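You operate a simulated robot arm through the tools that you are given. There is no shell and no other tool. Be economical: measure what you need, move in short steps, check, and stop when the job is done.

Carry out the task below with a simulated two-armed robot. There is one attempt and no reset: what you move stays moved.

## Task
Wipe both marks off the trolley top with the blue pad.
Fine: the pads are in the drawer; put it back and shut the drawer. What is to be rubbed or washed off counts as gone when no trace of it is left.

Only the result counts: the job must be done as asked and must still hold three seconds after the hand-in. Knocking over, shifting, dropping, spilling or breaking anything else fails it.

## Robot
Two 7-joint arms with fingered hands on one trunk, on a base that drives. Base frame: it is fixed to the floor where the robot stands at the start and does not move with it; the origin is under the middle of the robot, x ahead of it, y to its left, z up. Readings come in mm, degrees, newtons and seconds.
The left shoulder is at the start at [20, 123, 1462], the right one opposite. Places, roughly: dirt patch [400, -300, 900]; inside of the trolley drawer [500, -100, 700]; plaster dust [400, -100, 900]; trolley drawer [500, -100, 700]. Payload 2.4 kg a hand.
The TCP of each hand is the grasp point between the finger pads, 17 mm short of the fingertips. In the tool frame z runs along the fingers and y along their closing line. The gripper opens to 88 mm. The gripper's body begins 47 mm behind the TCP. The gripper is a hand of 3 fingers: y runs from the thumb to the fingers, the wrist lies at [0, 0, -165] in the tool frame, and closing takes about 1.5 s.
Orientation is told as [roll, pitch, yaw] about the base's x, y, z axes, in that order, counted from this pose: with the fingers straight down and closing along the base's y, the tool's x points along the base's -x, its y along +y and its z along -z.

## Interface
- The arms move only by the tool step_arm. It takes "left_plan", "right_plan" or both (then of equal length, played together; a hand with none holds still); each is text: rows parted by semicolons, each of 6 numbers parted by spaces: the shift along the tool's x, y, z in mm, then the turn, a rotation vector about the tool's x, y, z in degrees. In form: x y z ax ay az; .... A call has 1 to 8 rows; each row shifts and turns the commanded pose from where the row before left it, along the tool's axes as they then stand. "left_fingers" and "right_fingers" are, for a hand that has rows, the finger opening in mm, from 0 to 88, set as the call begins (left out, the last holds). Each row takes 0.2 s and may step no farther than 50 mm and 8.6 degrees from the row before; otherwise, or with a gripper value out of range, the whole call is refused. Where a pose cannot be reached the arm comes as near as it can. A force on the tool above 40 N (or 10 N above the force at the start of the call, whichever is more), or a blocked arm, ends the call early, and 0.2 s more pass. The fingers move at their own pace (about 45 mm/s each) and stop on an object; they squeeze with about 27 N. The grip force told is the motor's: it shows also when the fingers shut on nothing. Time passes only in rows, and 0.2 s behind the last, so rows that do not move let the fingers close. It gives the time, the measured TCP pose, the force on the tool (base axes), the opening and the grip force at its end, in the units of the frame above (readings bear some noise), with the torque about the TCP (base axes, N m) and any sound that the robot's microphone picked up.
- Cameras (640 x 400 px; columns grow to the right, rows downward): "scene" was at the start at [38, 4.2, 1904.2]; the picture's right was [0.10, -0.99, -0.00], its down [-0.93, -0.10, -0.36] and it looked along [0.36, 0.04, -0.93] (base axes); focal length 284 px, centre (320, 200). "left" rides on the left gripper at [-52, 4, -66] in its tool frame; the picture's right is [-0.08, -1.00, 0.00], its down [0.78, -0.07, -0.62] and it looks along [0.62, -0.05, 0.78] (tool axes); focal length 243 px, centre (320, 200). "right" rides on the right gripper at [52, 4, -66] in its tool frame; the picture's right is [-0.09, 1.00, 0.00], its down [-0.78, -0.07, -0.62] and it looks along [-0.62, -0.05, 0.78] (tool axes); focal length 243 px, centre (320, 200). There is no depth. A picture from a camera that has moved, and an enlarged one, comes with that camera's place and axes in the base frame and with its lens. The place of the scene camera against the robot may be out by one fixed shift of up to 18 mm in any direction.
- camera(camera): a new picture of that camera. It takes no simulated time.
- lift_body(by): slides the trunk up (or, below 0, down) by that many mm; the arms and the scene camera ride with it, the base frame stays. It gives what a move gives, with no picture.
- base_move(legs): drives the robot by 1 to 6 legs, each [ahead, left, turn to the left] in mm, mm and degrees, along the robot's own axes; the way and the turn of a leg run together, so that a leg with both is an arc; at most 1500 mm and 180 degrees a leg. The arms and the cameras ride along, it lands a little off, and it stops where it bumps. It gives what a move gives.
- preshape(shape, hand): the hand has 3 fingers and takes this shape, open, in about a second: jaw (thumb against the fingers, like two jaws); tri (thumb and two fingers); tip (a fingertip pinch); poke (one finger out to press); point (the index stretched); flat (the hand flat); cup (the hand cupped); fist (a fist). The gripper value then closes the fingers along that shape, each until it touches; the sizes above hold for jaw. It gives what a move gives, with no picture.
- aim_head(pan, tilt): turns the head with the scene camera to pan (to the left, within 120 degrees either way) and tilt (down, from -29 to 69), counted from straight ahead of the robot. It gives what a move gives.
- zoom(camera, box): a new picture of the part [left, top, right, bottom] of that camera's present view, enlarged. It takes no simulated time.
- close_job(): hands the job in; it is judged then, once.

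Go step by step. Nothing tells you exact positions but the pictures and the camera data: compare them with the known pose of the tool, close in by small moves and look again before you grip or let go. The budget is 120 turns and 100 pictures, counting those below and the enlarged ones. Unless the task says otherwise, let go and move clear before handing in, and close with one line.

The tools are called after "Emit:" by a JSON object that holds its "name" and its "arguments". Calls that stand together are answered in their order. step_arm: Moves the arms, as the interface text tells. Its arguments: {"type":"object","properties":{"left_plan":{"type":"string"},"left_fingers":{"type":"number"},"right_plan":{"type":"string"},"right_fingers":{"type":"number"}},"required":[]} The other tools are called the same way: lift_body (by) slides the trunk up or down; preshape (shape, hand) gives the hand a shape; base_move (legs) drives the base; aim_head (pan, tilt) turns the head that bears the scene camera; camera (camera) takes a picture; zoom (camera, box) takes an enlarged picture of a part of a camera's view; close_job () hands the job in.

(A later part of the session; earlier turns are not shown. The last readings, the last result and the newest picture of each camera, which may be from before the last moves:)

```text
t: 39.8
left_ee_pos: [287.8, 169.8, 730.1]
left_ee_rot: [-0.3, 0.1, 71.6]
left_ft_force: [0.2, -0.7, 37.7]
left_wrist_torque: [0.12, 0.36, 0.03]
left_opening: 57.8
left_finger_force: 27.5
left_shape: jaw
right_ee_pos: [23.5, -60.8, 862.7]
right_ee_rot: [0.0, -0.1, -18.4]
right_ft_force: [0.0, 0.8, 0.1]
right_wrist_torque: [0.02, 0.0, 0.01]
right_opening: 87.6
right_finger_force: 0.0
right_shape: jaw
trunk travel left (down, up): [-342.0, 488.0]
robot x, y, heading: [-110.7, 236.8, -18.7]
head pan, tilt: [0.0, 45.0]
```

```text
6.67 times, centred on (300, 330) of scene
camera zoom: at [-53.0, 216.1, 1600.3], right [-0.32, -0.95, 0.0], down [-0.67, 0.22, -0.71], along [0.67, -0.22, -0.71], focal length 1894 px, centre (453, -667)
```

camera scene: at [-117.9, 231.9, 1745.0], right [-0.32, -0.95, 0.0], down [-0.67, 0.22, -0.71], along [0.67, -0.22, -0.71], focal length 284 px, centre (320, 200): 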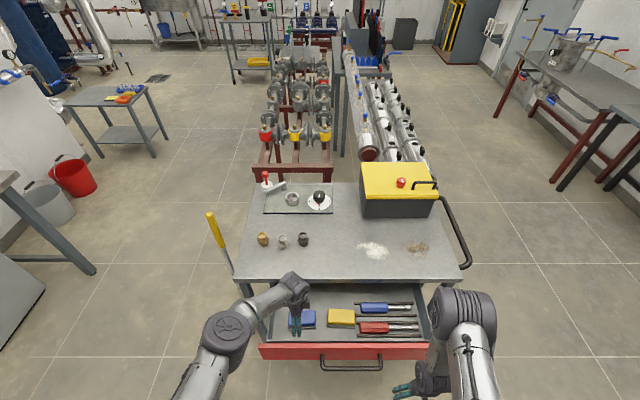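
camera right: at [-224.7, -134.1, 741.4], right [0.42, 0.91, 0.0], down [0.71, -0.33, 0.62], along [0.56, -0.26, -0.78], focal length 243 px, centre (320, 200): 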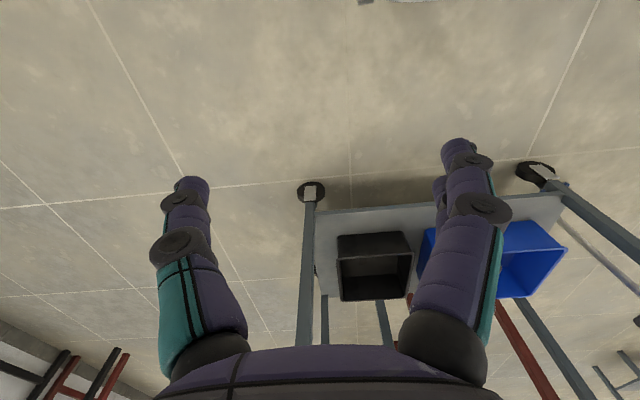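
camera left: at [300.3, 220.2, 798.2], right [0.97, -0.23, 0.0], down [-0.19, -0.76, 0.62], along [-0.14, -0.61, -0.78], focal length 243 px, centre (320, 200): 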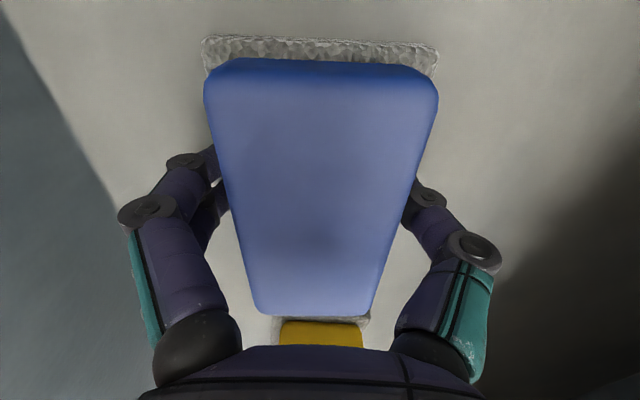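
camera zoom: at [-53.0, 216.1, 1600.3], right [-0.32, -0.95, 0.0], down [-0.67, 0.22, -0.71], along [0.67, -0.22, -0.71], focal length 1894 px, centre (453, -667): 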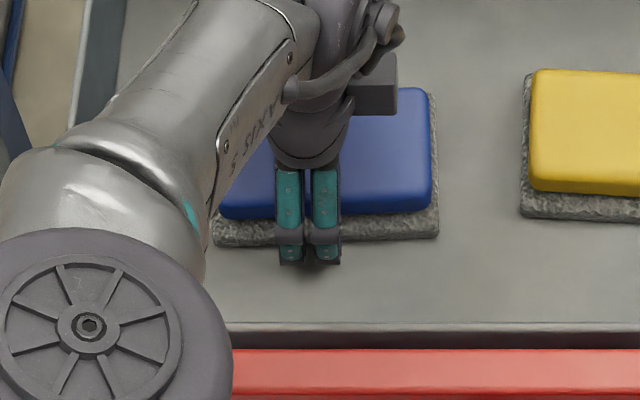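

The fingertips are pressing on the drawer floor (38 N), so the grip is too low. I'll open, rise 12 mm and grip higher on the blue body.

Emit:
{"name": "step_arm", "arguments": {"left_plan": "0 0 0 0 0 0; 0 0 -4 0 0 0; 0 0 -4 0 0 0; 0 0 0 0 0 0; 0 0 0 0 0 0", "left_fingers": 88}}

Emit:
{"name": "lift_body", "arguments": {"by": 6}}

Emit:
{"name": "step_arm", "arguments": {"left_plan": "0 0 0 0 0 0; 0 0 0 0 0 0; 0 0 0 0 0 0; 0 0 0 0 0 0; 0 0 0 0 0 0; 0 0 0 0 0 0; 0 0 0 0 0 0; 0 0 0 0 0 0", "left_fingers": 0}}

Emit:
{"name": "camera", "arguments": {"camera": "left"}}

```text
t: 40.2
left_ee_pos: [290.8, 168.7, 729.2]
left_ee_rot: [-0.2, 0.1, 71.8]
left_ft_force: [-1.0, 0.5, 4.3]
left_wrist_torque: [0.02, 0.09, 0.01]
left_opening: 87.8
left_finger_force: 0.1
left_shape: jaw
right_ee_pos: [26.4, -59.2, 860.6]
right_ee_rot: [0.1, 0.0, -18.4]
right_ft_force: [0.0, 0.6, -0.1]
right_wrist_torque: [-0.01, 0.03, -0.02]
right_opening: 88.1
right_finger_force: 0.0
right_shape: jaw
trunk travel left (down, up): [-342.0, 488.0]
robot x, y, heading: [-110.8, 236.8, -18.5]
head pan, tilt: [0.0, 45.0]
stopped in row 2 (left hand): the force on the tool passed its limit at 50 N (the readings are from after the stop); the commanded pose is now the measured one
```

```text
t: 40.7
left_ee_pos: [289.9, 168.9, 736.3]
left_ee_rot: [-0.3, 0.1, 71.6]
left_ft_force: [0.8, 0.5, 0.1]
left_wrist_torque: [0.03, 0.02, 0.03]
left_opening: 87.9
left_finger_force: 0.0
left_shape: jaw
right_ee_pos: [24.6, -59.7, 867.3]
right_ee_rot: [-0.1, -0.1, -18.4]
right_ft_force: [-0.7, -0.3, -0.3]
right_wrist_torque: [0.0, 0.04, 0.01]
right_opening: 87.9
right_finger_force: 0.0
right_shape: jaw
trunk travel left (down, up): [-348.0, 482.0]
robot x, y, heading: [-112.7, 234.5, -18.4]
head pan, tilt: [0.0, 45.0]
```

```text
t: 42.5
left_ee_pos: [289.1, 168.5, 736.9]
left_ee_rot: [-0.3, 0.0, 71.7]
left_ft_force: [0.3, 0.4, 0.4]
left_wrist_torque: [0.03, 0.04, 0.0]
left_opening: 56.5
left_finger_force: 26.8
left_shape: jaw
right_ee_pos: [24.8, -59.3, 867.5]
right_ee_rot: [0.1, 0.0, -18.5]
right_ft_force: [0.8, -0.5, 0.4]
right_wrist_torque: [-0.02, 0.02, -0.03]
right_opening: 87.9
right_finger_force: 0.0
right_shape: jaw
trunk travel left (down, up): [-348.0, 482.0]
robot x, y, heading: [-109.3, 238.5, -18.6]
head pan, tilt: [0.0, 45.0]
```

```text
67 pictures are left
camera left: at [302.7, 219.7, 804.2], right [0.97, -0.23, 0.01], down [-0.19, -0.76, 0.62], along [-0.14, -0.61, -0.78], focal length 243 px, centre (320, 200)
```

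left: 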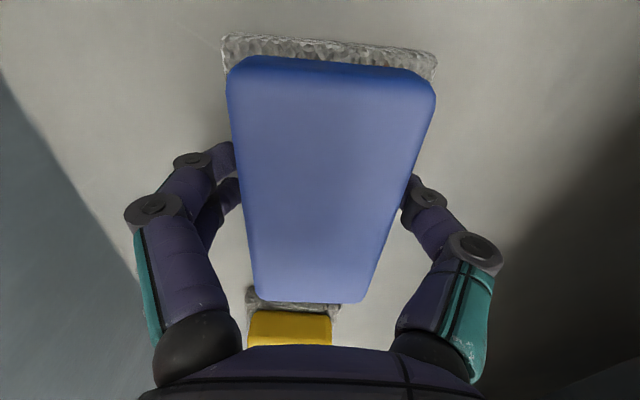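

Gripped at 56 mm with no floor contact. I'll lift and check that the pad comes along.

Emit:
{"name": "lift_body", "arguments": {"by": 60}}

Emit:
{"name": "camera", "arguments": {"camera": "left"}}

Emit:
{"name": "camera", "arguments": {"camera": "scene"}}

```text
t: 43.5
left_ee_pos: [289.4, 168.6, 796.4]
left_ee_rot: [-0.3, -0.1, 71.7]
left_ft_force: [-0.4, 0.5, -1.0]
left_wrist_torque: [0.01, -0.02, -0.01]
left_opening: 56.7
left_finger_force: 27.1
left_shape: jaw
right_ee_pos: [25.6, -59.3, 927.6]
right_ee_rot: [0.0, -0.1, -18.3]
right_ft_force: [-0.4, -0.2, 1.5]
right_wrist_torque: [-0.03, 0.0, 0.02]
right_opening: 87.9
right_finger_force: 0.1
right_shape: jaw
trunk travel left (down, up): [-408.0, 422.0]
robot x, y, heading: [-108.7, 235.6, -18.7]
head pan, tilt: [0.0, 45.0]
```

```text
66 pictures are left
camera left: at [302.8, 219.7, 864.1], right [0.97, -0.23, 0.01], down [-0.19, -0.76, 0.62], along [-0.14, -0.61, -0.78], focal length 243 px, centre (320, 200)
```

left: 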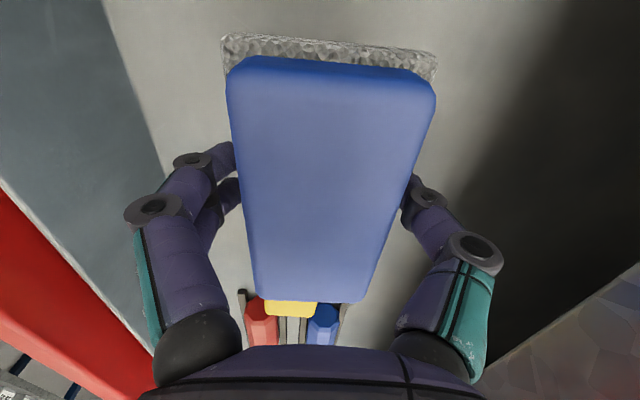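

```text
65 pictures are left
camera scene: at [-49.5, 215.5, 1666.0], right [-0.32, -0.95, 0.0], down [-0.67, 0.22, -0.71], along [0.67, -0.22, -0.71], focal length 284 px, centre (320, 200)
```

scene: 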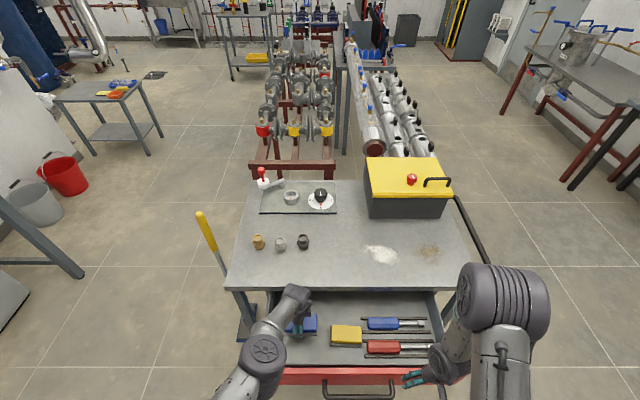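

The pad is held. With the drawer open I can't reach the marks, so I'll shut it with the right hand while I wipe. I'll raise, back off, and turn the right hand horizontal.

Emit:
{"name": "lift_body", "arguments": {"by": 110}}

Emit:
{"name": "base_move", "arguments": {"legs": [[-260, 0, 0]]}}

Emit:
{"name": "step_arm", "arguments": {"right_plan": "-40 35 0 0 0 0; -40 35 0 0 0 0; -40 35 0 0 0 0; 0 0 0 4.95 -4.95 -4.95; 0 0 0 4.95 -4.95 -4.95; 0 0 0 4.95 -4.95 -4.95; 0 0 0 4.95 -4.95 -4.95; 0 0 0 4.95 -4.95 -4.95"}}

Emit:
{"name": "camera", "arguments": {"camera": "scene"}}

```text
t: 45.0
left_ee_pos: [290.0, 168.1, 906.6]
left_ee_rot: [-0.3, 0.0, 71.7]
left_ft_force: [0.6, -0.4, -0.1]
left_wrist_torque: [0.0, 0.02, -0.01]
left_opening: 56.8
left_finger_force: 27.0
left_shape: jaw
right_ee_pos: [24.6, -60.4, 1037.7]
right_ee_rot: [-0.1, 0.0, -18.4]
right_ft_force: [-0.4, -0.4, -0.6]
right_wrist_torque: [0.01, -0.03, 0.0]
right_opening: 87.8
right_finger_force: 0.0
right_shape: jaw
trunk travel left (down, up): [-518.0, 312.0]
robot x, y, heading: [-112.9, 236.5, -18.6]
head pan, tilt: [0.0, 45.0]
```

```text
t: 46.8
left_ee_pos: [41.5, 252.8, 907.4]
left_ee_rot: [-0.4, 0.0, 71.8]
left_ft_force: [0.9, -0.3, -1.2]
left_wrist_torque: [-0.04, 0.01, -0.01]
left_opening: 56.9
left_finger_force: 28.0
left_shape: jaw
right_ee_pos: [-222.2, 23.0, 1037.2]
right_ee_rot: [0.0, 0.0, -18.2]
right_ft_force: [0.3, -0.2, 0.6]
right_wrist_torque: [-0.02, 0.0, -0.03]
right_opening: 87.9
right_finger_force: 0.0
right_shape: jaw
trunk travel left (down, up): [-518.0, 312.0]
robot x, y, heading: [-356.5, 318.4, -18.0]
head pan, tilt: [0.0, 45.0]
```

```text
refused: row 1 steps farther than a row can; nothing moved
```

```text
64 pictures are left
camera scene: at [-299.6, 298.4, 1776.1], right [-0.31, -0.95, 0.0], down [-0.67, 0.22, -0.71], along [0.67, -0.22, -0.71], focal length 284 px, centre (320, 200)
```

scene: 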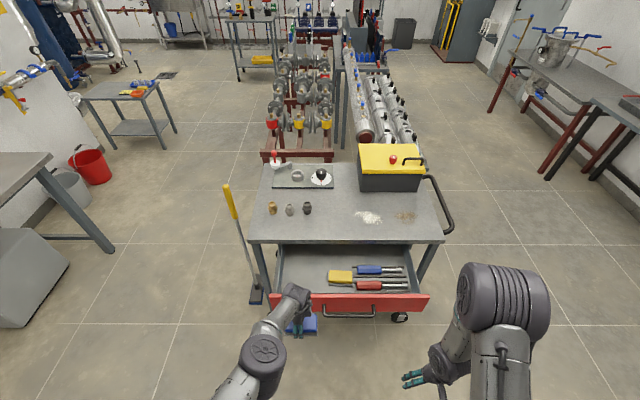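

Now re-orient the right hand in legal steps.

Emit:
{"name": "step_arm", "arguments": {"right_plan": "-35 28 0 0 0 0; -35 28 0 0 0 0; -35 28 0 4.95 -4.95 -4.95; 0 0 0 4.95 -4.95 -4.95; 0 0 0 4.95 -4.95 -4.95; 0 0 0 4.95 -4.95 -4.95; 0 0 0 4.95 -4.95 -4.95; 0 0 0 4.95 -4.95 -4.95"}}

Emit:
{"name": "step_arm", "arguments": {"right_plan": "0 0 0 4.95 -4.95 -4.95; 0 0 0 4.95 -4.95 -4.95; 0 0 0 4.95 -4.95 -4.95; 0 0 0 4.95 -4.95 -4.95; 0 0 0 4.95 -4.95 -4.95; 0 0 0 4.95 -4.95 -4.95; 0 0 0 4.95 -4.95 -4.95; 0 0 0 4.95 -4.95 -4.95"}}

Emit:
{"name": "camera", "arguments": {"camera": "scene"}}

```text
t: 48.6
left_ee_pos: [42.2, 252.0, 906.4]
left_ee_rot: [-0.2, 0.0, 71.9]
left_ft_force: [0.8, 0.4, -0.1]
left_wrist_torque: [0.03, -0.02, 0.0]
left_opening: 56.8
left_finger_force: 27.0
left_shape: jaw
right_ee_pos: [-94.6, 73.9, 1036.1]
right_ee_rot: [-33.0, -19.5, 15.9]
right_ft_force: [0.1, -0.7, -0.6]
right_wrist_torque: [-0.01, -0.01, -0.01]
right_opening: 88.1
right_finger_force: 0.1
right_shape: jaw
right hand out of reach, approached as far as the arm can: row 5
trunk travel left (down, up): [-518.0, 312.0]
robot x, y, heading: [-356.6, 317.4, -18.1]
head pan, tilt: [0.0, 45.0]
```

```text
t: 50.4
left_ee_pos: [42.6, 252.5, 906.1]
left_ee_rot: [-0.4, -0.1, 71.9]
left_ft_force: [-0.5, 0.7, -0.9]
left_wrist_torque: [-0.02, 0.0, -0.01]
left_opening: 56.8
left_finger_force: 26.6
left_shape: jaw
right_ee_pos: [-93.4, 73.8, 1035.5]
right_ee_rot: [-87.8, -3.8, 69.9]
right_ft_force: [-0.5, 0.1, -0.4]
right_wrist_torque: [0.01, -0.02, 0.0]
right_opening: 88.0
right_finger_force: 0.1
right_shape: jaw
trunk travel left (down, up): [-518.0, 312.0]
robot x, y, heading: [-357.3, 318.4, -18.1]
head pan, tilt: [0.0, 45.0]
```

```text
63 pictures are left
camera scene: at [-298.2, 297.9, 1776.1], right [-0.31, -0.95, 0.0], down [-0.67, 0.22, -0.71], along [0.67, -0.22, -0.71], focal length 284 px, centre (320, 200)
```

scene: 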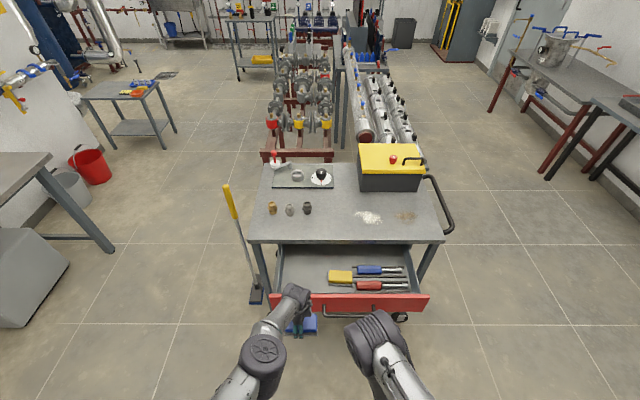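

The right hand is horizontal. I'll trim it, lower it and raise the left hand with the pad, so the right can work at handle height.

Emit:
{"name": "step_arm", "arguments": {"right_plan": "0 0 0 2.5 -2.5 -2.5; -15 30 0 0 0 0; -15 30 0 0 0 0; -15 30 0 0 0 0; 0 30 0 0 0 0", "left_plan": "0 15 -30 0 0 0; 0 15 -30 0 0 0; 0 15 -30 0 0 0; 0 5 -30 0 0 0; 0 0 -10 0 0 0"}}

Emit:
{"name": "lift_body", "arguments": {"by": -150}}

Emit:
{"name": "camera", "arguments": {"camera": "right"}}

Emit:
{"name": "camera", "arguments": {"camera": "scene"}}

```text
t: 51.6
left_ee_pos: [62.2, 215.1, 998.1]
left_ee_rot: [-0.3, 0.1, 71.9]
left_ft_force: [-0.4, -0.5, -0.6]
left_wrist_torque: [0.02, 0.02, -0.02]
left_opening: 56.5
left_finger_force: 27.1
left_shape: jaw
left hand out of reach, approached as far as the arm can: row 1, 2, 3, 4, 5
right_ee_pos: [-80.1, 116.5, 916.8]
right_ee_rot: [-90.3, -1.5, 72.5]
right_ft_force: [-1.3, 0.4, -0.7]
right_wrist_torque: [0.01, -0.01, 0.02]
right_opening: 88.1
right_finger_force: 0.0
right_shape: jaw
right hand out of reach, approached as far as the arm can: row 5
trunk travel left (down, up): [-518.0, 312.0]
robot x, y, heading: [-359.0, 320.2, -18.1]
head pan, tilt: [0.0, 45.0]
```

```text
t: 53.4
left_ee_pos: [61.1, 214.6, 847.5]
left_ee_rot: [-0.4, 0.0, 71.9]
left_ft_force: [1.4, 0.4, -0.6]
left_wrist_torque: [-0.01, 0.0, 0.04]
left_opening: 56.9
left_finger_force: 27.0
left_shape: jaw
right_ee_pos: [-79.8, 116.3, 767.4]
right_ee_rot: [-90.3, -1.6, 72.6]
right_ft_force: [-0.5, -0.5, 0.5]
right_wrist_torque: [0.01, -0.05, -0.01]
right_opening: 87.8
right_finger_force: 0.1
right_shape: jaw
trunk travel left (down, up): [-368.0, 462.0]
robot x, y, heading: [-358.0, 315.3, -18.2]
head pan, tilt: [0.0, 45.0]
```

```text
62 pictures are left
camera right: at [-158.7, 87.1, 762.1], right [0.04, 0.11, -0.99], down [-0.36, 0.93, 0.08], along [0.93, 0.35, 0.07], focal length 243 px, centre (320, 200)
```

right: 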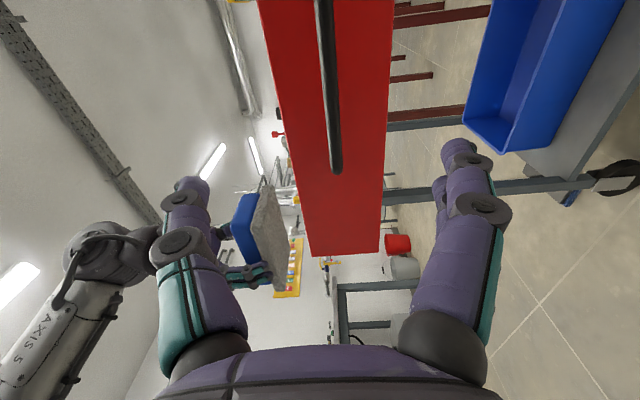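

```text
61 pictures are left
camera scene: at [-298.3, 298.1, 1626.2], right [-0.31, -0.95, 0.0], down [-0.67, 0.22, -0.71], along [0.67, -0.22, -0.71], focal length 284 px, centre (320, 200)
```

scene: 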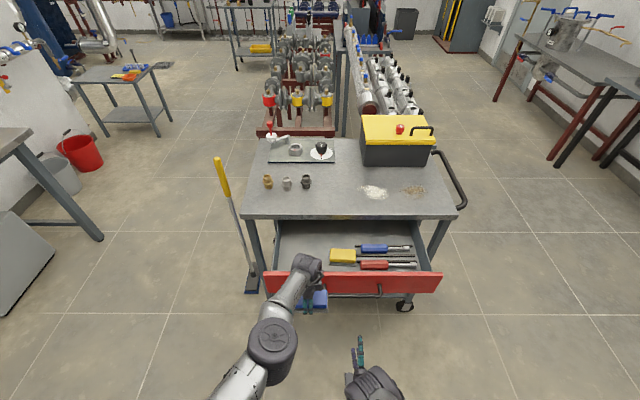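

The left hand with the pad would overhang the table when I push, so I'll draw it back toward the robot first.

Emit:
{"name": "step_arm", "arguments": {"left_plan": "-8 30 0 0 0 0; -8 30 0 0 0 0; -8 30 0 0 0 0; -8 30 0 0 0 0; -8 20 0 0 0 0"}}

Emit:
{"name": "camera", "arguments": {"camera": "scene"}}

```text
t: 54.6
left_ee_pos: [51.6, 212.0, 829.0]
left_ee_rot: [-0.2, 0.0, 71.8]
left_ft_force: [0.2, -0.3, -0.7]
left_wrist_torque: [0.02, 0.04, -0.02]
left_opening: 56.9
left_finger_force: 27.2
left_shape: jaw
left hand out of reach, approached as far as the arm can: row 1, 2, 3, 4, 5
right_ee_pos: [-79.9, 117.1, 767.6]
right_ee_rot: [-90.4, -1.6, 72.5]
right_ft_force: [-0.5, 0.4, -0.1]
right_wrist_torque: [-0.03, -0.01, 0.01]
right_opening: 87.5
right_finger_force: 0.1
right_shape: jaw
trunk travel left (down, up): [-368.0, 462.0]
robot x, y, heading: [-357.4, 318.1, -18.3]
head pan, tilt: [0.0, 45.0]
```

```text
60 pictures are left
camera scene: at [-298.2, 298.1, 1626.1], right [-0.31, -0.95, 0.0], down [-0.67, 0.22, -0.71], along [0.67, -0.22, -0.71], focal length 284 px, centre (320, 200)
```

scene: 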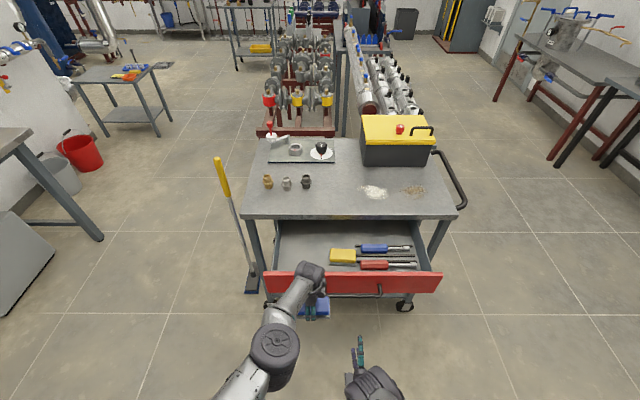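

The left wrist is joint-limited at this yaw. I'll turn the left hand 90° back to its starting yaw, which should let it retract.

Emit:
{"name": "step_arm", "arguments": {"left_plan": "0 0 0 0 0 8.2; 0 0 0 0 0 8.2; 0 0 0 0 0 8.2; 0 0 0 0 0 8.2; 0 0 0 0 0 8.2; 0 0 0 0 0 8.2; 0 0 0 0 0 8.2; 0 0 0 0 0 8.2"}}

Emit:
{"name": "step_arm", "arguments": {"left_plan": "0 0 0 0 0 8.2; 0 0 0 0 0 8.2; 0 0 0 0 0 8; 0 0 0 0 0 0"}}

Emit:
{"name": "camera", "arguments": {"camera": "scene"}}

```text
t: 56.4
left_ee_pos: [50.8, 211.8, 828.3]
left_ee_rot: [-0.1, -0.2, 6.1]
left_ft_force: [-0.3, 0.1, -0.2]
left_wrist_torque: [0.01, -0.02, -0.02]
left_opening: 56.5
left_finger_force: 27.1
left_shape: jaw
right_ee_pos: [-80.5, 115.8, 768.2]
right_ee_rot: [-90.3, -1.5, 72.5]
right_ft_force: [0.3, -0.2, 1.5]
right_wrist_torque: [-0.03, 0.0, -0.01]
right_opening: 87.9
right_finger_force: 0.1
right_shape: jaw
trunk travel left (down, up): [-368.0, 462.0]
robot x, y, heading: [-361.0, 319.7, -18.1]
head pan, tilt: [0.0, 45.0]
```

```text
t: 57.4
left_ee_pos: [52.0, 212.6, 826.9]
left_ee_rot: [0.0, -0.4, -18.3]
left_ft_force: [-1.3, 1.0, -0.1]
left_wrist_torque: [-0.01, 0.01, 0.0]
left_opening: 56.7
left_finger_force: 27.4
left_shape: jaw
right_ee_pos: [-80.9, 116.1, 767.9]
right_ee_rot: [-90.3, -1.6, 72.5]
right_ft_force: [-0.5, 0.1, 0.1]
right_wrist_torque: [0.01, 0.03, 0.0]
right_opening: 87.9
right_finger_force: 0.1
right_shape: jaw
trunk travel left (down, up): [-368.0, 462.0]
robot x, y, heading: [-359.2, 320.5, -18.1]
head pan, tilt: [0.0, 45.0]
```

```text
59 pictures are left
camera scene: at [-298.3, 298.1, 1626.1], right [-0.31, -0.95, 0.0], down [-0.67, 0.22, -0.71], along [0.67, -0.22, -0.71], focal length 284 px, centre (320, 200)
```

scene: 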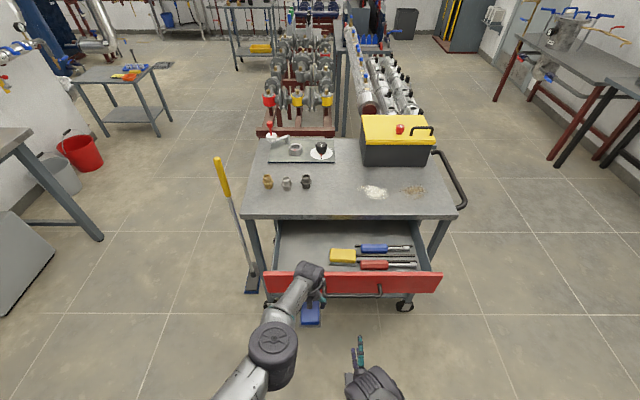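

The yaw changed cleanly. Now I'll retract it.

Emit:
{"name": "step_arm", "arguments": {"left_plan": "30 12 0 0 0 0; 30 12 0 0 0 0; 30 12 0 0 0 0; 30 12 0 0 0 0; 30 12 0 0 0 0; 20 10 0 0 0 0"}}

```text
t: 58.8
left_ee_pos: [32.3, 231.3, 768.9]
left_ee_rot: [-0.1, -0.3, -18.2]
left_ft_force: [-0.1, 0.2, 0.3]
left_wrist_torque: [0.01, -0.01, 0.0]
left_opening: 56.9
left_finger_force: 27.6
left_shape: jaw
left hand out of reach, approached as far as the arm can: row 1, 2, 3, 4, 5, 6
right_ee_pos: [-82.0, 116.4, 767.0]
right_ee_rot: [-90.3, -1.5, 72.5]
right_ft_force: [0.0, 0.2, -0.7]
right_wrist_torque: [0.0, -0.01, 0.0]
right_opening: 87.8
right_finger_force: 0.0
right_shape: jaw
trunk travel left (down, up): [-368.0, 462.0]
robot x, y, heading: [-357.9, 319.2, -18.1]
head pan, tilt: [0.0, 45.0]
```

Motion is stuck on the straight-arm limit. I'll try small steps drawing the wrist straight toward the shoulder.

Emit:
{"name": "step_arm", "arguments": {"left_plan": "8 2 -5 0 0 0; 8 2 -5 0 0 0; 8 2 -5 0 0 0; 8 2 -5 0 0 0; 8 2 -5 0 0 0; 8 2 -5 0 0 0; 8 2 -5 0 0 0; 8 2 -5 0 0 0"}}

Emit:
{"name": "aim_head", "arguments": {"pan": 25, "tilt": 65}}

Emit:
{"name": "camera", "arguments": {"camera": "scene"}}

```text
t: 60.6
left_ee_pos: [32.3, 231.2, 770.2]
left_ee_rot: [0.1, -0.3, -18.1]
left_ft_force: [0.3, 0.1, -1.0]
left_wrist_torque: [-0.02, 0.0, 0.01]
left_opening: 56.8
left_finger_force: 27.2
left_shape: jaw
left hand out of reach, approached as far as the arm can: row 1, 2, 3, 4, 5, 6, 7, 8
right_ee_pos: [-80.8, 116.4, 766.4]
right_ee_rot: [-90.2, -1.5, 72.4]
right_ft_force: [0.4, 0.2, 0.6]
right_wrist_torque: [-0.03, 0.01, -0.03]
right_opening: 87.7
right_finger_force: 0.0
right_shape: jaw
trunk travel left (down, up): [-368.0, 462.0]
robot x, y, heading: [-358.1, 317.4, -18.3]
head pan, tilt: [0.0, 45.0]
```

```text
t: 61.5
left_ee_pos: [31.8, 230.6, 769.8]
left_ee_rot: [0.0, -0.3, -18.1]
left_ft_force: [-0.3, -0.3, 0.0]
left_wrist_torque: [0.0, 0.03, 0.01]
left_opening: 56.6
left_finger_force: 26.7
left_shape: jaw
right_ee_pos: [-80.8, 115.6, 767.5]
right_ee_rot: [-90.3, -1.6, 72.5]
right_ft_force: [-0.2, 0.1, -0.4]
right_wrist_torque: [-0.01, -0.02, 0.02]
right_opening: 87.8
right_finger_force: 0.0
right_shape: jaw
trunk travel left (down, up): [-368.0, 462.0]
robot x, y, heading: [-360.8, 319.3, -18.2]
head pan, tilt: [25.0, 65.0]
```

```text
58 pictures are left
camera scene: at [-315.2, 330.6, 1601.1], right [0.12, -0.99, 0.0], down [-0.9, -0.11, -0.42], along [0.42, 0.05, -0.91], focal length 284 px, centre (320, 200)
```

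scene: 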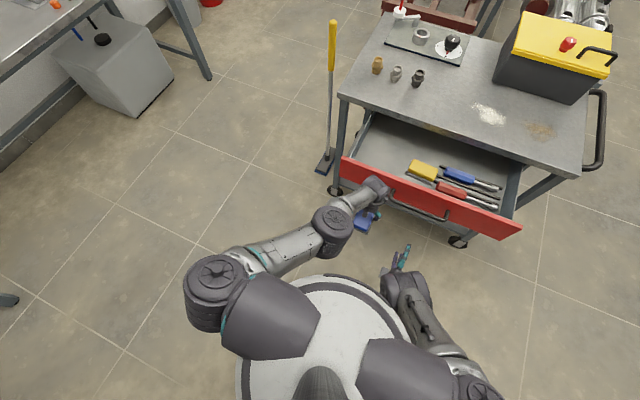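

The left arm is almost straight. I'll try a sideways move to bend the elbow.

Emit:
{"name": "step_arm", "arguments": {"left_plan": "45 0 0 0 0 0; 45 0 0 0 0 0; 0 45 0 0 0 0; 0 45 0 0 0 0"}}

```text
t: 62.5
left_ee_pos: [34.7, 292.3, 717.0]
left_ee_rot: [0.0, -0.2, -18.2]
left_ft_force: [0.2, -0.4, -0.6]
left_wrist_torque: [0.02, 0.02, 0.01]
left_opening: 56.5
left_finger_force: 27.1
left_shape: jaw
left hand out of reach, approached as far as the arm can: row 1, 2, 3, 4
right_ee_pos: [-80.6, 116.2, 768.6]
right_ee_rot: [-90.3, -1.6, 72.5]
right_ft_force: [-0.4, 0.0, 0.0]
right_wrist_torque: [-0.02, 0.01, -0.01]
right_opening: 88.0
right_finger_force: 0.1
right_shape: jaw
trunk travel left (down, up): [-368.0, 462.0]
robot x, y, heading: [-358.3, 317.3, -18.2]
head pan, tilt: [25.0, 65.0]
```

Still on the limit sphere. A tilt of the hand (as worked before) should free the elbow; I'll try it.

Emit:
{"name": "step_arm", "arguments": {"left_plan": "0 0 0 0 -8.2 0; 0 0 0 0 -8.2 0; 0 0 0 0 -8.2 0; 0 0 0 0 -8.2 0"}}

Emit:
{"name": "step_arm", "arguments": {"left_plan": "20 0 0 0 0 0; 20 0 0 0 0 0; 20 0 0 0 0 0; 20 0 0 0 0 0"}}

Emit:
{"name": "camera", "arguments": {"camera": "scene"}}

```text
t: 63.5
left_ee_pos: [63.9, 271.1, 687.5]
left_ee_rot: [0.0, -33.1, -18.3]
left_ft_force: [0.5, -0.5, -0.1]
left_wrist_torque: [0.0, -0.01, 0.03]
left_opening: 56.4
left_finger_force: 27.0
left_shape: jaw
left hand out of reach, approached as far as the arm can: row 1, 2, 3, 4
right_ee_pos: [-81.1, 116.5, 767.8]
right_ee_rot: [-90.3, -1.7, 72.5]
right_ft_force: [0.3, 0.6, 0.0]
right_wrist_torque: [-0.01, -0.01, 0.02]
right_opening: 87.8
right_finger_force: 0.0
right_shape: jaw
trunk travel left (down, up): [-368.0, 462.0]
robot x, y, heading: [-357.8, 318.7, -18.1]
head pan, tilt: [25.0, 65.0]
```

```text
t: 64.5
left_ee_pos: [5.4, 290.5, 637.6]
left_ee_rot: [0.0, -33.1, -18.1]
left_ft_force: [-0.1, -0.4, -1.3]
left_wrist_torque: [-0.01, -0.01, 0.03]
left_opening: 56.7
left_finger_force: 27.0
left_shape: jaw
left hand out of reach, approached as far as the arm can: row 2
right_ee_pos: [-80.8, 116.2, 766.7]
right_ee_rot: [-90.3, -1.4, 72.5]
right_ft_force: [-0.8, 0.9, -0.3]
right_wrist_torque: [0.01, -0.03, 0.04]
right_opening: 88.0
right_finger_force: 0.0
right_shape: jaw
trunk travel left (down, up): [-368.0, 462.0]
robot x, y, heading: [-355.4, 320.9, -18.2]
head pan, tilt: [25.0, 65.0]
```

```text
57 pictures are left
camera scene: at [-315.4, 330.8, 1601.1], right [0.12, -0.99, 0.0], down [-0.9, -0.11, -0.42], along [0.42, 0.05, -0.91], focal length 284 px, centre (320, 200)
```

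scene: 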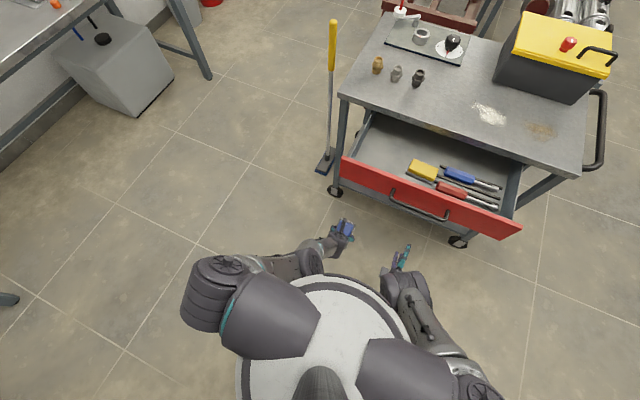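

Freed: the last rows were reachable. I'll now raise it, draw back and set it upright.

Emit:
{"name": "step_arm", "arguments": {"left_plan": "-4 0 -32 0 0 0; -4 0 -32 0 0 0; -4 0 -32 0 0 0; 0 0 0 0 8.2 0; 0 0 0 0 8.2 0; 0 0 0 0 8.2 0; 0 0 0 0 8.2 0"}}

```text
t: 66.1
left_ee_pos: [-15.9, 310.5, 657.9]
left_ee_rot: [-0.1, 0.0, -18.1]
left_ft_force: [-0.2, -0.4, -0.2]
left_wrist_torque: [-0.02, 0.01, 0.03]
left_opening: 49.9
left_finger_force: 27.0
left_shape: jaw
left hand out of reach, approached as far as the arm can: row 1, 2, 3, 5, 6, 7
right_ee_pos: [-80.0, 116.1, 767.0]
right_ee_rot: [-90.3, -1.6, 72.6]
right_ft_force: [-0.1, 0.8, -0.5]
right_wrist_torque: [0.02, 0.01, 0.03]
right_opening: 87.6
right_finger_force: 0.0
right_shape: jaw
trunk travel left (down, up): [-368.0, 462.0]
robot x, y, heading: [-360.9, 318.5, -18.3]
head pan, tilt: [25.0, 65.0]
```

The opening changed to 50 mm, so the pad may have shifted in the grip. I'll look.

Emit:
{"name": "camera", "arguments": {"camera": "left"}}

Emit:
{"name": "camera", "arguments": {"camera": "scene"}}

```text
56 pictures are left
camera left: at [35.7, 298.5, 724.9], right [-0.23, -0.97, 0.0], down [-0.76, 0.18, 0.62], along [-0.6, 0.14, -0.78], focal length 243 px, centre (320, 200)
```

left: 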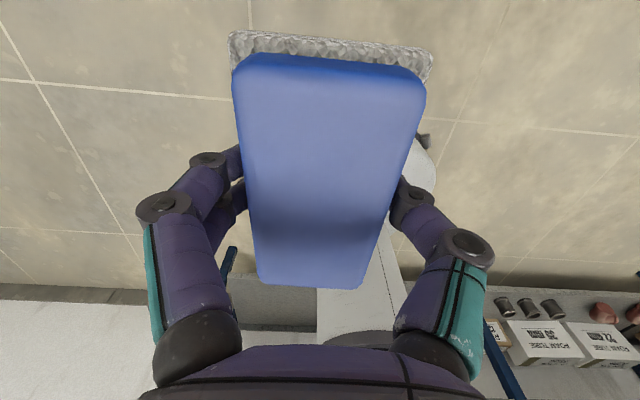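

```text
55 pictures are left
camera scene: at [-315.0, 330.9, 1601.0], right [0.12, -0.99, 0.0], down [-0.9, -0.11, -0.42], along [0.42, 0.05, -0.91], focal length 284 px, centre (320, 200)
```

scene: 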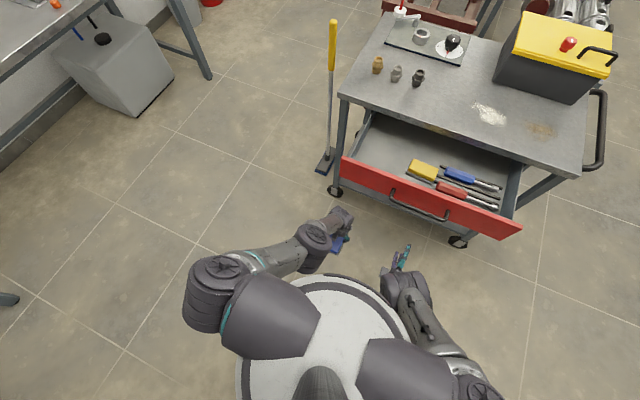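

The pad is still well held, now by its blue body. The left elbow is locked straight, and its axis looks vertical, so I'll keep turning the hand's yaw past the wrist range to make the elbow bend.

Emit:
{"name": "step_arm", "arguments": {"left_plan": "10 0 -5 0 0 8.5; 10 0 -5 0 0 8.5; 10 0 -5 0 0 8.5; 10 0 -5 0 0 8.5; 10 0 -5 0 0 8.5; 10 0 -5 0 0 8.5; 10 0 -5 0 0 8.5; 10 0 -5 0 0 8.5"}}

Emit:
{"name": "camera", "arguments": {"camera": "scene"}}

```text
t: 67.9
left_ee_pos: [-21.9, 337.5, 638.8]
left_ee_rot: [0.2, -0.2, -86.3]
left_ft_force: [-0.2, -0.2, -0.2]
left_wrist_torque: [0.02, -0.01, -0.06]
left_opening: 49.6
left_finger_force: 26.7
left_shape: jaw
left hand out of reach, approached as far as the arm can: row 1, 2, 3, 4, 5, 6, 7, 8
right_ee_pos: [-80.3, 116.5, 767.8]
right_ee_rot: [-90.3, -1.6, 72.6]
right_ft_force: [0.7, -0.3, -0.6]
right_wrist_torque: [0.01, -0.01, -0.02]
right_opening: 88.0
right_finger_force: 0.1
right_shape: jaw
trunk travel left (down, up): [-368.0, 462.0]
robot x, y, heading: [-362.4, 320.3, -18.1]
head pan, tilt: [25.0, 65.0]
```

```text
54 pictures are left
camera scene: at [-315.3, 330.8, 1601.1], right [0.12, -0.99, 0.0], down [-0.9, -0.11, -0.42], along [0.42, 0.05, -0.91], focal length 284 px, centre (320, 200)
```

scene: 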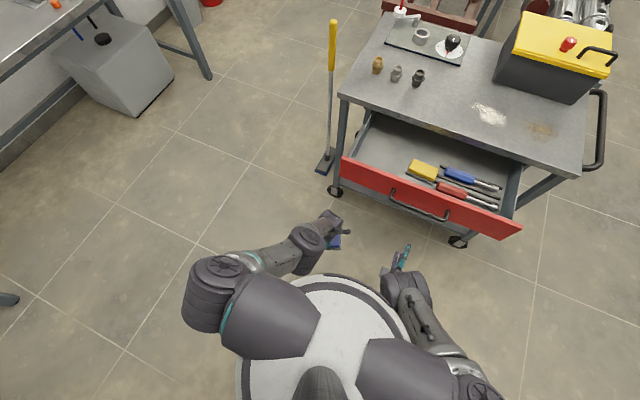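

The elbow stays straight, but I can use that: swinging the arm lower draws the hand back. I'll lower the left hand so it hangs near the robot.

Emit:
{"name": "step_arm", "arguments": {"left_plan": "15 -15 20 0 0 0; 15 -15 20 0 0 0; 15 -15 20 0 0 0; 15 -15 10 0 0 0"}}

Emit:
{"name": "camera", "arguments": {"camera": "scene"}}

Emit:
{"name": "camera", "arguments": {"camera": "right"}}

```text
t: 68.9
left_ee_pos: [-99.4, 402.7, 576.2]
left_ee_rot: [0.2, -0.2, -86.2]
left_ft_force: [-1.0, -0.3, -0.1]
left_wrist_torque: [0.02, 0.01, 0.0]
left_opening: 49.9
left_finger_force: 26.7
left_shape: jaw
left hand out of reach, approached as far as the arm can: row 2, 3
right_ee_pos: [-81.2, 116.6, 767.5]
right_ee_rot: [-90.2, -1.5, 72.5]
right_ft_force: [-0.2, 0.3, 0.2]
right_wrist_torque: [-0.01, 0.0, -0.04]
right_opening: 88.1
right_finger_force: 0.1
right_shape: jaw
trunk travel left (down, up): [-368.0, 462.0]
robot x, y, heading: [-361.3, 322.6, -18.3]
head pan, tilt: [25.0, 65.0]
```

```text
53 pictures are left
camera scene: at [-315.4, 331.3, 1601.1], right [0.12, -0.99, 0.0], down [-0.9, -0.11, -0.42], along [0.42, 0.05, -0.91], focal length 284 px, centre (320, 200)
```

scene: 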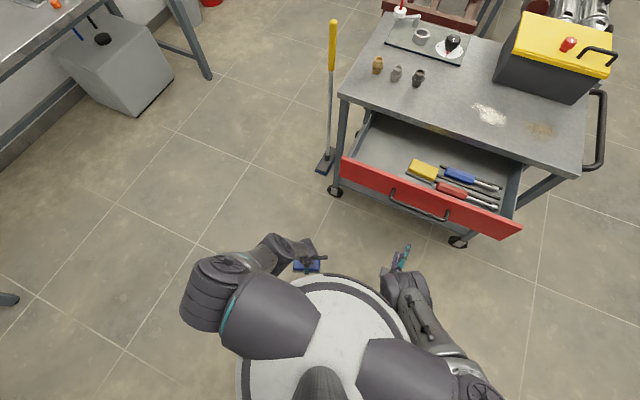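

```text
52 pictures are left
camera right: at [-158.8, 87.3, 762.2], right [0.04, 0.1, -0.99], down [-0.36, 0.93, 0.08], along [0.93, 0.35, 0.07], focal length 243 px, centre (320, 200)
```

right: 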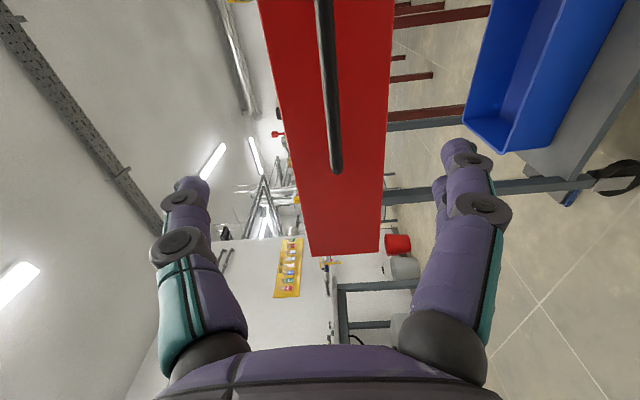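

The left hand is now tucked low and clear. I'll drive forward so the right hand's open fingers reach the drawer front and push it shut.

Emit:
{"name": "base_move", "arguments": {"legs": [[180, 0, 0]]}}

Emit:
{"name": "camera", "arguments": {"camera": "right"}}

Emit:
{"name": "camera", "arguments": {"camera": "scene"}}

```text
t: 70.4
left_ee_pos: [72.3, 345.9, 576.0]
left_ee_rot: [0.1, -0.1, -86.2]
left_ft_force: [0.1, 0.6, 0.2]
left_wrist_torque: [0.04, -0.02, 0.01]
left_opening: 49.8
left_finger_force: 27.1
left_shape: jaw
right_ee_pos: [92.5, 60.9, 767.5]
right_ee_rot: [-90.3, -1.5, 72.5]
right_ft_force: [-0.4, 1.0, 1.0]
right_wrist_torque: [-0.01, 0.0, 0.0]
right_opening: 88.0
right_finger_force: 0.1
right_shape: jaw
trunk travel left (down, up): [-368.0, 462.0]
robot x, y, heading: [-187.0, 262.6, -18.2]
head pan, tilt: [25.0, 65.0]
```

```text
51 pictures are left
camera right: at [12.9, 31.2, 761.9], right [0.04, 0.11, -0.99], down [-0.36, 0.93, 0.08], along [0.93, 0.35, 0.07], focal length 243 px, centre (320, 200)
```

right: 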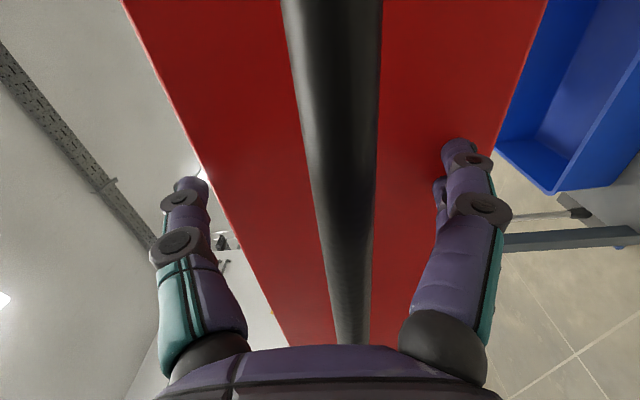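

```text
50 pictures are left
camera scene: at [-143.6, 274.5, 1601.0], right [0.12, -0.99, 0.0], down [-0.9, -0.11, -0.42], along [0.42, 0.05, -0.91], focal length 284 px, centre (320, 200)
```

scene: 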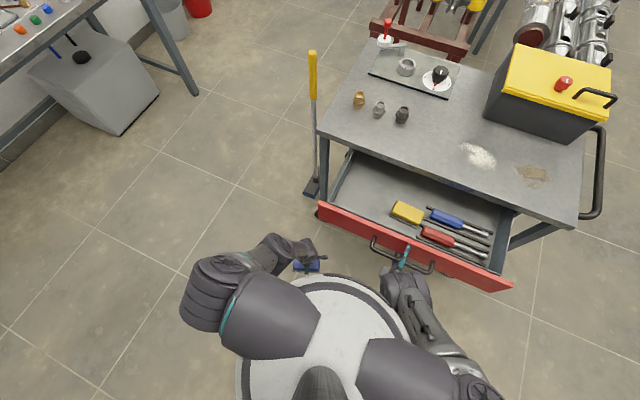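

The bar sits between the fingers. Pushing the drawer now.

Emit:
{"name": "base_move", "arguments": {"legs": [[150, 0, 0]]}}

Emit:
{"name": "camera", "arguments": {"camera": "scene"}}

```text
t: 71.7
left_ee_pos: [215.2, 299.5, 574.6]
left_ee_rot: [0.3, -0.2, -86.1]
left_ft_force: [-0.5, 0.1, -0.4]
left_wrist_torque: [0.03, 0.0, -0.03]
left_opening: 49.9
left_finger_force: 27.0
left_shape: jaw
right_ee_pos: [234.3, 13.7, 767.6]
right_ee_rot: [-90.2, -1.6, 72.5]
right_ft_force: [0.4, 0.6, -0.1]
right_wrist_torque: [0.02, -0.02, -0.01]
right_opening: 88.2
right_finger_force: 0.0
right_shape: jaw
trunk travel left (down, up): [-368.0, 462.0]
robot x, y, heading: [-43.0, 215.3, -18.0]
head pan, tilt: [25.0, 65.0]
```

```text
49 pictures are left
camera scene: at [-0.3, 227.6, 1601.0], right [0.12, -0.99, 0.0], down [-0.9, -0.11, -0.42], along [0.42, 0.05, -0.91], focal length 284 px, centre (320, 200)
```

scene: 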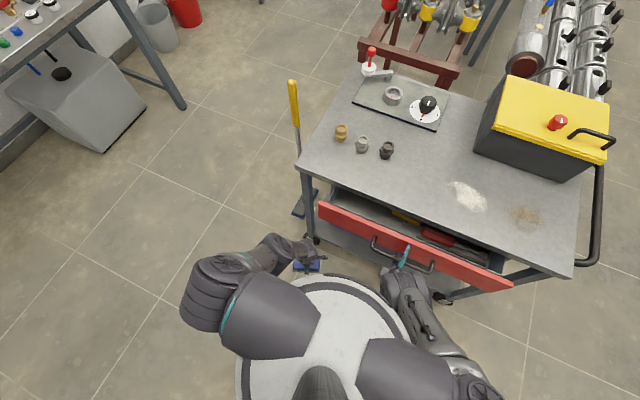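

Emit:
{"name": "base_move", "arguments": {"legs": [[62, 0, 0]]}}

Emit:
{"name": "camera", "arguments": {"camera": "scene"}}

```text
t: 72.7
left_ee_pos: [273.7, 280.1, 576.0]
left_ee_rot: [0.2, -0.1, -86.1]
left_ft_force: [-0.5, 0.5, -1.4]
left_wrist_torque: [-0.02, -0.02, 0.0]
left_opening: 49.8
left_finger_force: 26.7
left_shape: jaw
right_ee_pos: [293.9, -5.3, 766.7]
right_ee_rot: [-90.3, -1.5, 72.5]
right_ft_force: [-0.9, -0.3, 0.6]
right_wrist_torque: [0.0, -0.02, -0.01]
right_opening: 87.8
right_finger_force: 0.1
right_shape: jaw
trunk travel left (down, up): [-368.0, 462.0]
robot x, y, heading: [12.0, 199.8, -18.4]
head pan, tilt: [25.0, 65.0]
```

```text
48 pictures are left
camera scene: at [59.2, 208.2, 1601.0], right [0.12, -0.99, 0.0], down [-0.9, -0.11, -0.42], along [0.42, 0.05, -0.91], focal length 284 px, centre (320, 200)
```

scene: 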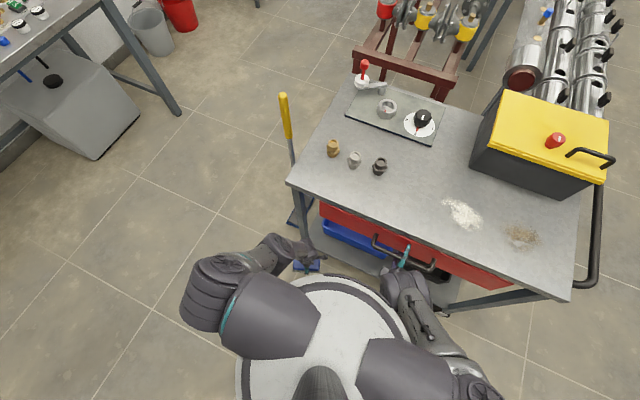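

The drawer is almost shut, which is enough for now. I'll back off, raise the right hand above table height and swing the left hand forward again.

Emit:
{"name": "base_move", "arguments": {"legs": [[-220, 0, 0]]}}

Emit:
{"name": "lift_body", "arguments": {"by": 130}}

Emit:
{"name": "step_arm", "arguments": {"right_plan": "0 -30 0 0 0 0; 0 -30 0 0 0 0; 0 -30 0 0 0 0; 0 -30 0 0 0 0; 0 -30 0 0 0 0; 0 -30 0 0 0 0; 0 -20 0 0 0 0; 0 0 0 0 0 0", "left_plan": "0 0 0 0 0 -8.5; 0 0 0 0 0 -8.5; 0 0 0 0 0 -8.5; 0 0 0 0 0 -8.5; 0 0 0 0 0 -8.5; 0 0 0 0 0 -8.5; 0 0 0 0 0 -8.5; 0 0 0 0 0 -8.5"}}

Emit:
{"name": "step_arm", "arguments": {"left_plan": "-38 -12 -30 0 0 0; -38 -12 -30 0 0 0; -38 -12 -30 0 0 0; -36 -8 -30 0 0 0; -20 0 -40 0 0 0; -15 0 -40 0 0 0; -10 0 -40 0 0 0"}}

Emit:
{"name": "camera", "arguments": {"camera": "scene"}}

```text
t: 74.4
left_ee_pos: [65.1, 349.1, 576.4]
left_ee_rot: [0.4, -0.1, -86.1]
left_ft_force: [0.1, 0.4, 0.0]
left_wrist_torque: [0.02, -0.01, 0.03]
left_opening: 50.2
left_finger_force: 27.0
left_shape: jaw
right_ee_pos: [84.2, 63.3, 767.7]
right_ee_rot: [-90.4, -1.6, 72.5]
right_ft_force: [-0.2, 0.0, 0.5]
right_wrist_torque: [-0.02, 0.04, 0.0]
right_opening: 88.1
right_finger_force: 0.2
right_shape: jaw
trunk travel left (down, up): [-368.0, 462.0]
robot x, y, heading: [-193.3, 262.1, -18.2]
head pan, tilt: [25.0, 65.0]
```

```text
t: 76.0
left_ee_pos: [64.9, 348.6, 705.3]
left_ee_rot: [0.4, -0.1, -86.1]
left_ft_force: [-0.4, 0.7, -0.2]
left_wrist_torque: [-0.03, 0.06, 0.0]
left_opening: 49.9
left_finger_force: 27.3
left_shape: jaw
right_ee_pos: [84.5, 61.5, 897.6]
right_ee_rot: [-90.3, -1.6, 72.5]
right_ft_force: [0.4, -0.5, -0.3]
right_wrist_torque: [0.0, 0.0, 0.0]
right_opening: 88.1
right_finger_force: 0.0
right_shape: jaw
trunk travel left (down, up): [-498.0, 332.0]
robot x, y, heading: [-192.2, 266.9, -18.0]
head pan, tilt: [25.0, 65.0]
```

```text
t: 77.8
left_ee_pos: [66.3, 348.2, 704.9]
left_ee_rot: [0.0, -0.3, -17.9]
left_ft_force: [0.5, 0.1, -0.3]
left_wrist_torque: [0.03, -0.01, 0.01]
left_opening: 49.9
left_finger_force: 27.4
left_shape: jaw
right_ee_pos: [87.5, 56.6, 1097.6]
right_ee_rot: [-90.2, -1.6, 72.5]
right_ft_force: [0.5, -0.4, 0.2]
right_wrist_torque: [0.01, -0.05, -0.01]
right_opening: 88.2
right_finger_force: 0.0
right_shape: jaw
right hand out of reach, approached as far as the arm can: row 5
trunk travel left (down, up): [-498.0, 332.0]
robot x, y, heading: [-194.0, 266.3, -18.2]
head pan, tilt: [25.0, 65.0]
```

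```text
t: 79.4
left_ee_pos: [236.4, 246.3, 945.9]
left_ee_rot: [-0.1, -0.3, -18.1]
left_ft_force: [-0.2, 0.0, -0.8]
left_wrist_torque: [0.01, -0.01, 0.02]
left_opening: 49.6
left_finger_force: 27.2
left_shape: jaw
right_ee_pos: [88.1, 56.2, 1096.6]
right_ee_rot: [-90.2, -1.6, 72.4]
right_ft_force: [0.3, -0.2, 0.8]
right_wrist_torque: [-0.01, 0.0, 0.01]
right_opening: 88.1
right_finger_force: 0.0
right_shape: jaw
trunk travel left (down, up): [-498.0, 332.0]
robot x, y, heading: [-190.0, 260.8, -18.2]
head pan, tilt: [25.0, 65.0]
```

```text
47 pictures are left
camera scene: at [-150.6, 277.2, 1731.0], right [0.12, -0.99, 0.0], down [-0.9, -0.11, -0.42], along [0.42, 0.05, -0.91], focal length 284 px, centre (320, 200)
```

scene: 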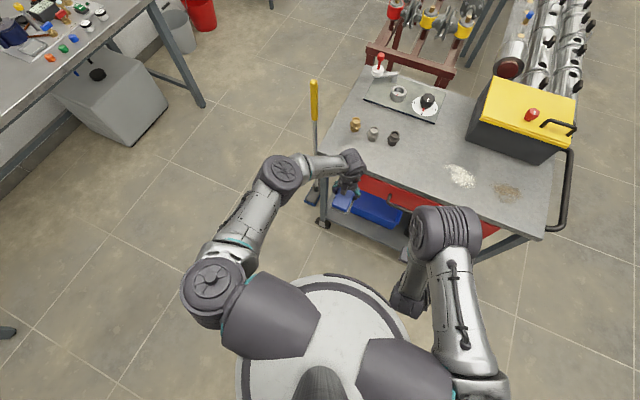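

The elbow is bent again and the pad is held at z 946. I'll move sideways, then forward, to bring the pad above the left end of the white dust.

Emit:
{"name": "base_move", "arguments": {"legs": [[0, -264, 0], [255, 0, 0]]}}

Emit:
{"name": "aim_head", "arguments": {"pan": 0, "tilt": 62}}

Emit:
{"name": "camera", "arguments": {"camera": "scene"}}

Emit:
{"name": "camera", "arguments": {"camera": "left"}}

```text
t: 82.7
left_ee_pos: [400.4, -81.0, 946.8]
left_ee_rot: [0.0, -0.3, -17.9]
left_ft_force: [0.7, 0.4, -0.1]
left_wrist_torque: [0.01, 0.01, -0.01]
left_opening: 49.8
left_finger_force: 26.6
left_shape: jaw
right_ee_pos: [250.8, -272.7, 1096.0]
right_ee_rot: [-90.2, -1.6, 72.6]
right_ft_force: [-0.4, 1.1, 0.5]
right_wrist_torque: [-0.01, 0.01, 0.02]
right_opening: 87.9
right_finger_force: 0.0
right_shape: jaw
trunk travel left (down, up): [-498.0, 332.0]
robot x, y, heading: [-30.5, -63.9, -18.1]
head pan, tilt: [25.0, 65.0]
```

```text
t: 83.6
left_ee_pos: [400.0, -82.0, 947.0]
left_ee_rot: [0.0, -0.3, -17.9]
left_ft_force: [-0.5, -0.6, -1.0]
left_wrist_torque: [-0.02, -0.03, -0.03]
left_opening: 49.8
left_finger_force: 26.8
left_shape: jaw
right_ee_pos: [250.3, -271.7, 1096.0]
right_ee_rot: [-90.3, -1.7, 72.5]
right_ft_force: [0.3, 0.7, -0.6]
right_wrist_torque: [0.01, -0.04, 0.03]
right_opening: 88.1
right_finger_force: 0.1
right_shape: jaw
trunk travel left (down, up): [-498.0, 332.0]
robot x, y, heading: [-33.1, -60.3, -18.2]
head pan, tilt: [0.0, 62.0]
```

```text
46 pictures are left
camera scene: at [13.1, -79.2, 1734.3], right [-0.31, -0.95, 0.0], down [-0.84, 0.27, -0.47], along [0.45, -0.14, -0.88], focal length 284 px, centre (320, 200)
```

scene: 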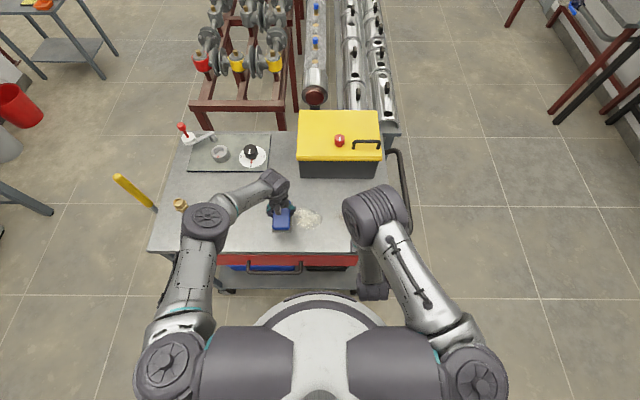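

```text
45 pictures are left
camera left: at [450.8, -93.6, 1014.1], right [-0.23, -0.97, 0.0], down [-0.77, 0.18, 0.62], along [-0.6, 0.14, -0.79], focal length 243 px, centre (320, 200)
```

left: 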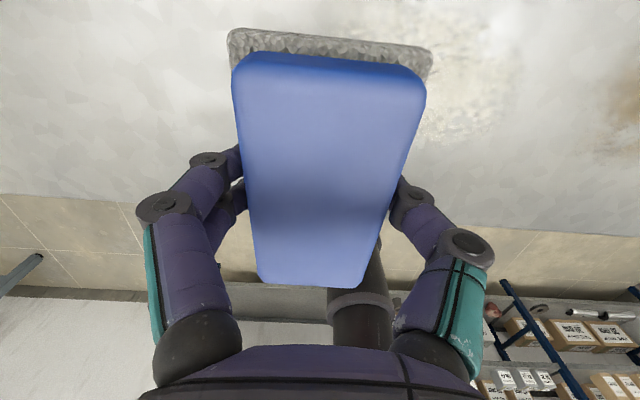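

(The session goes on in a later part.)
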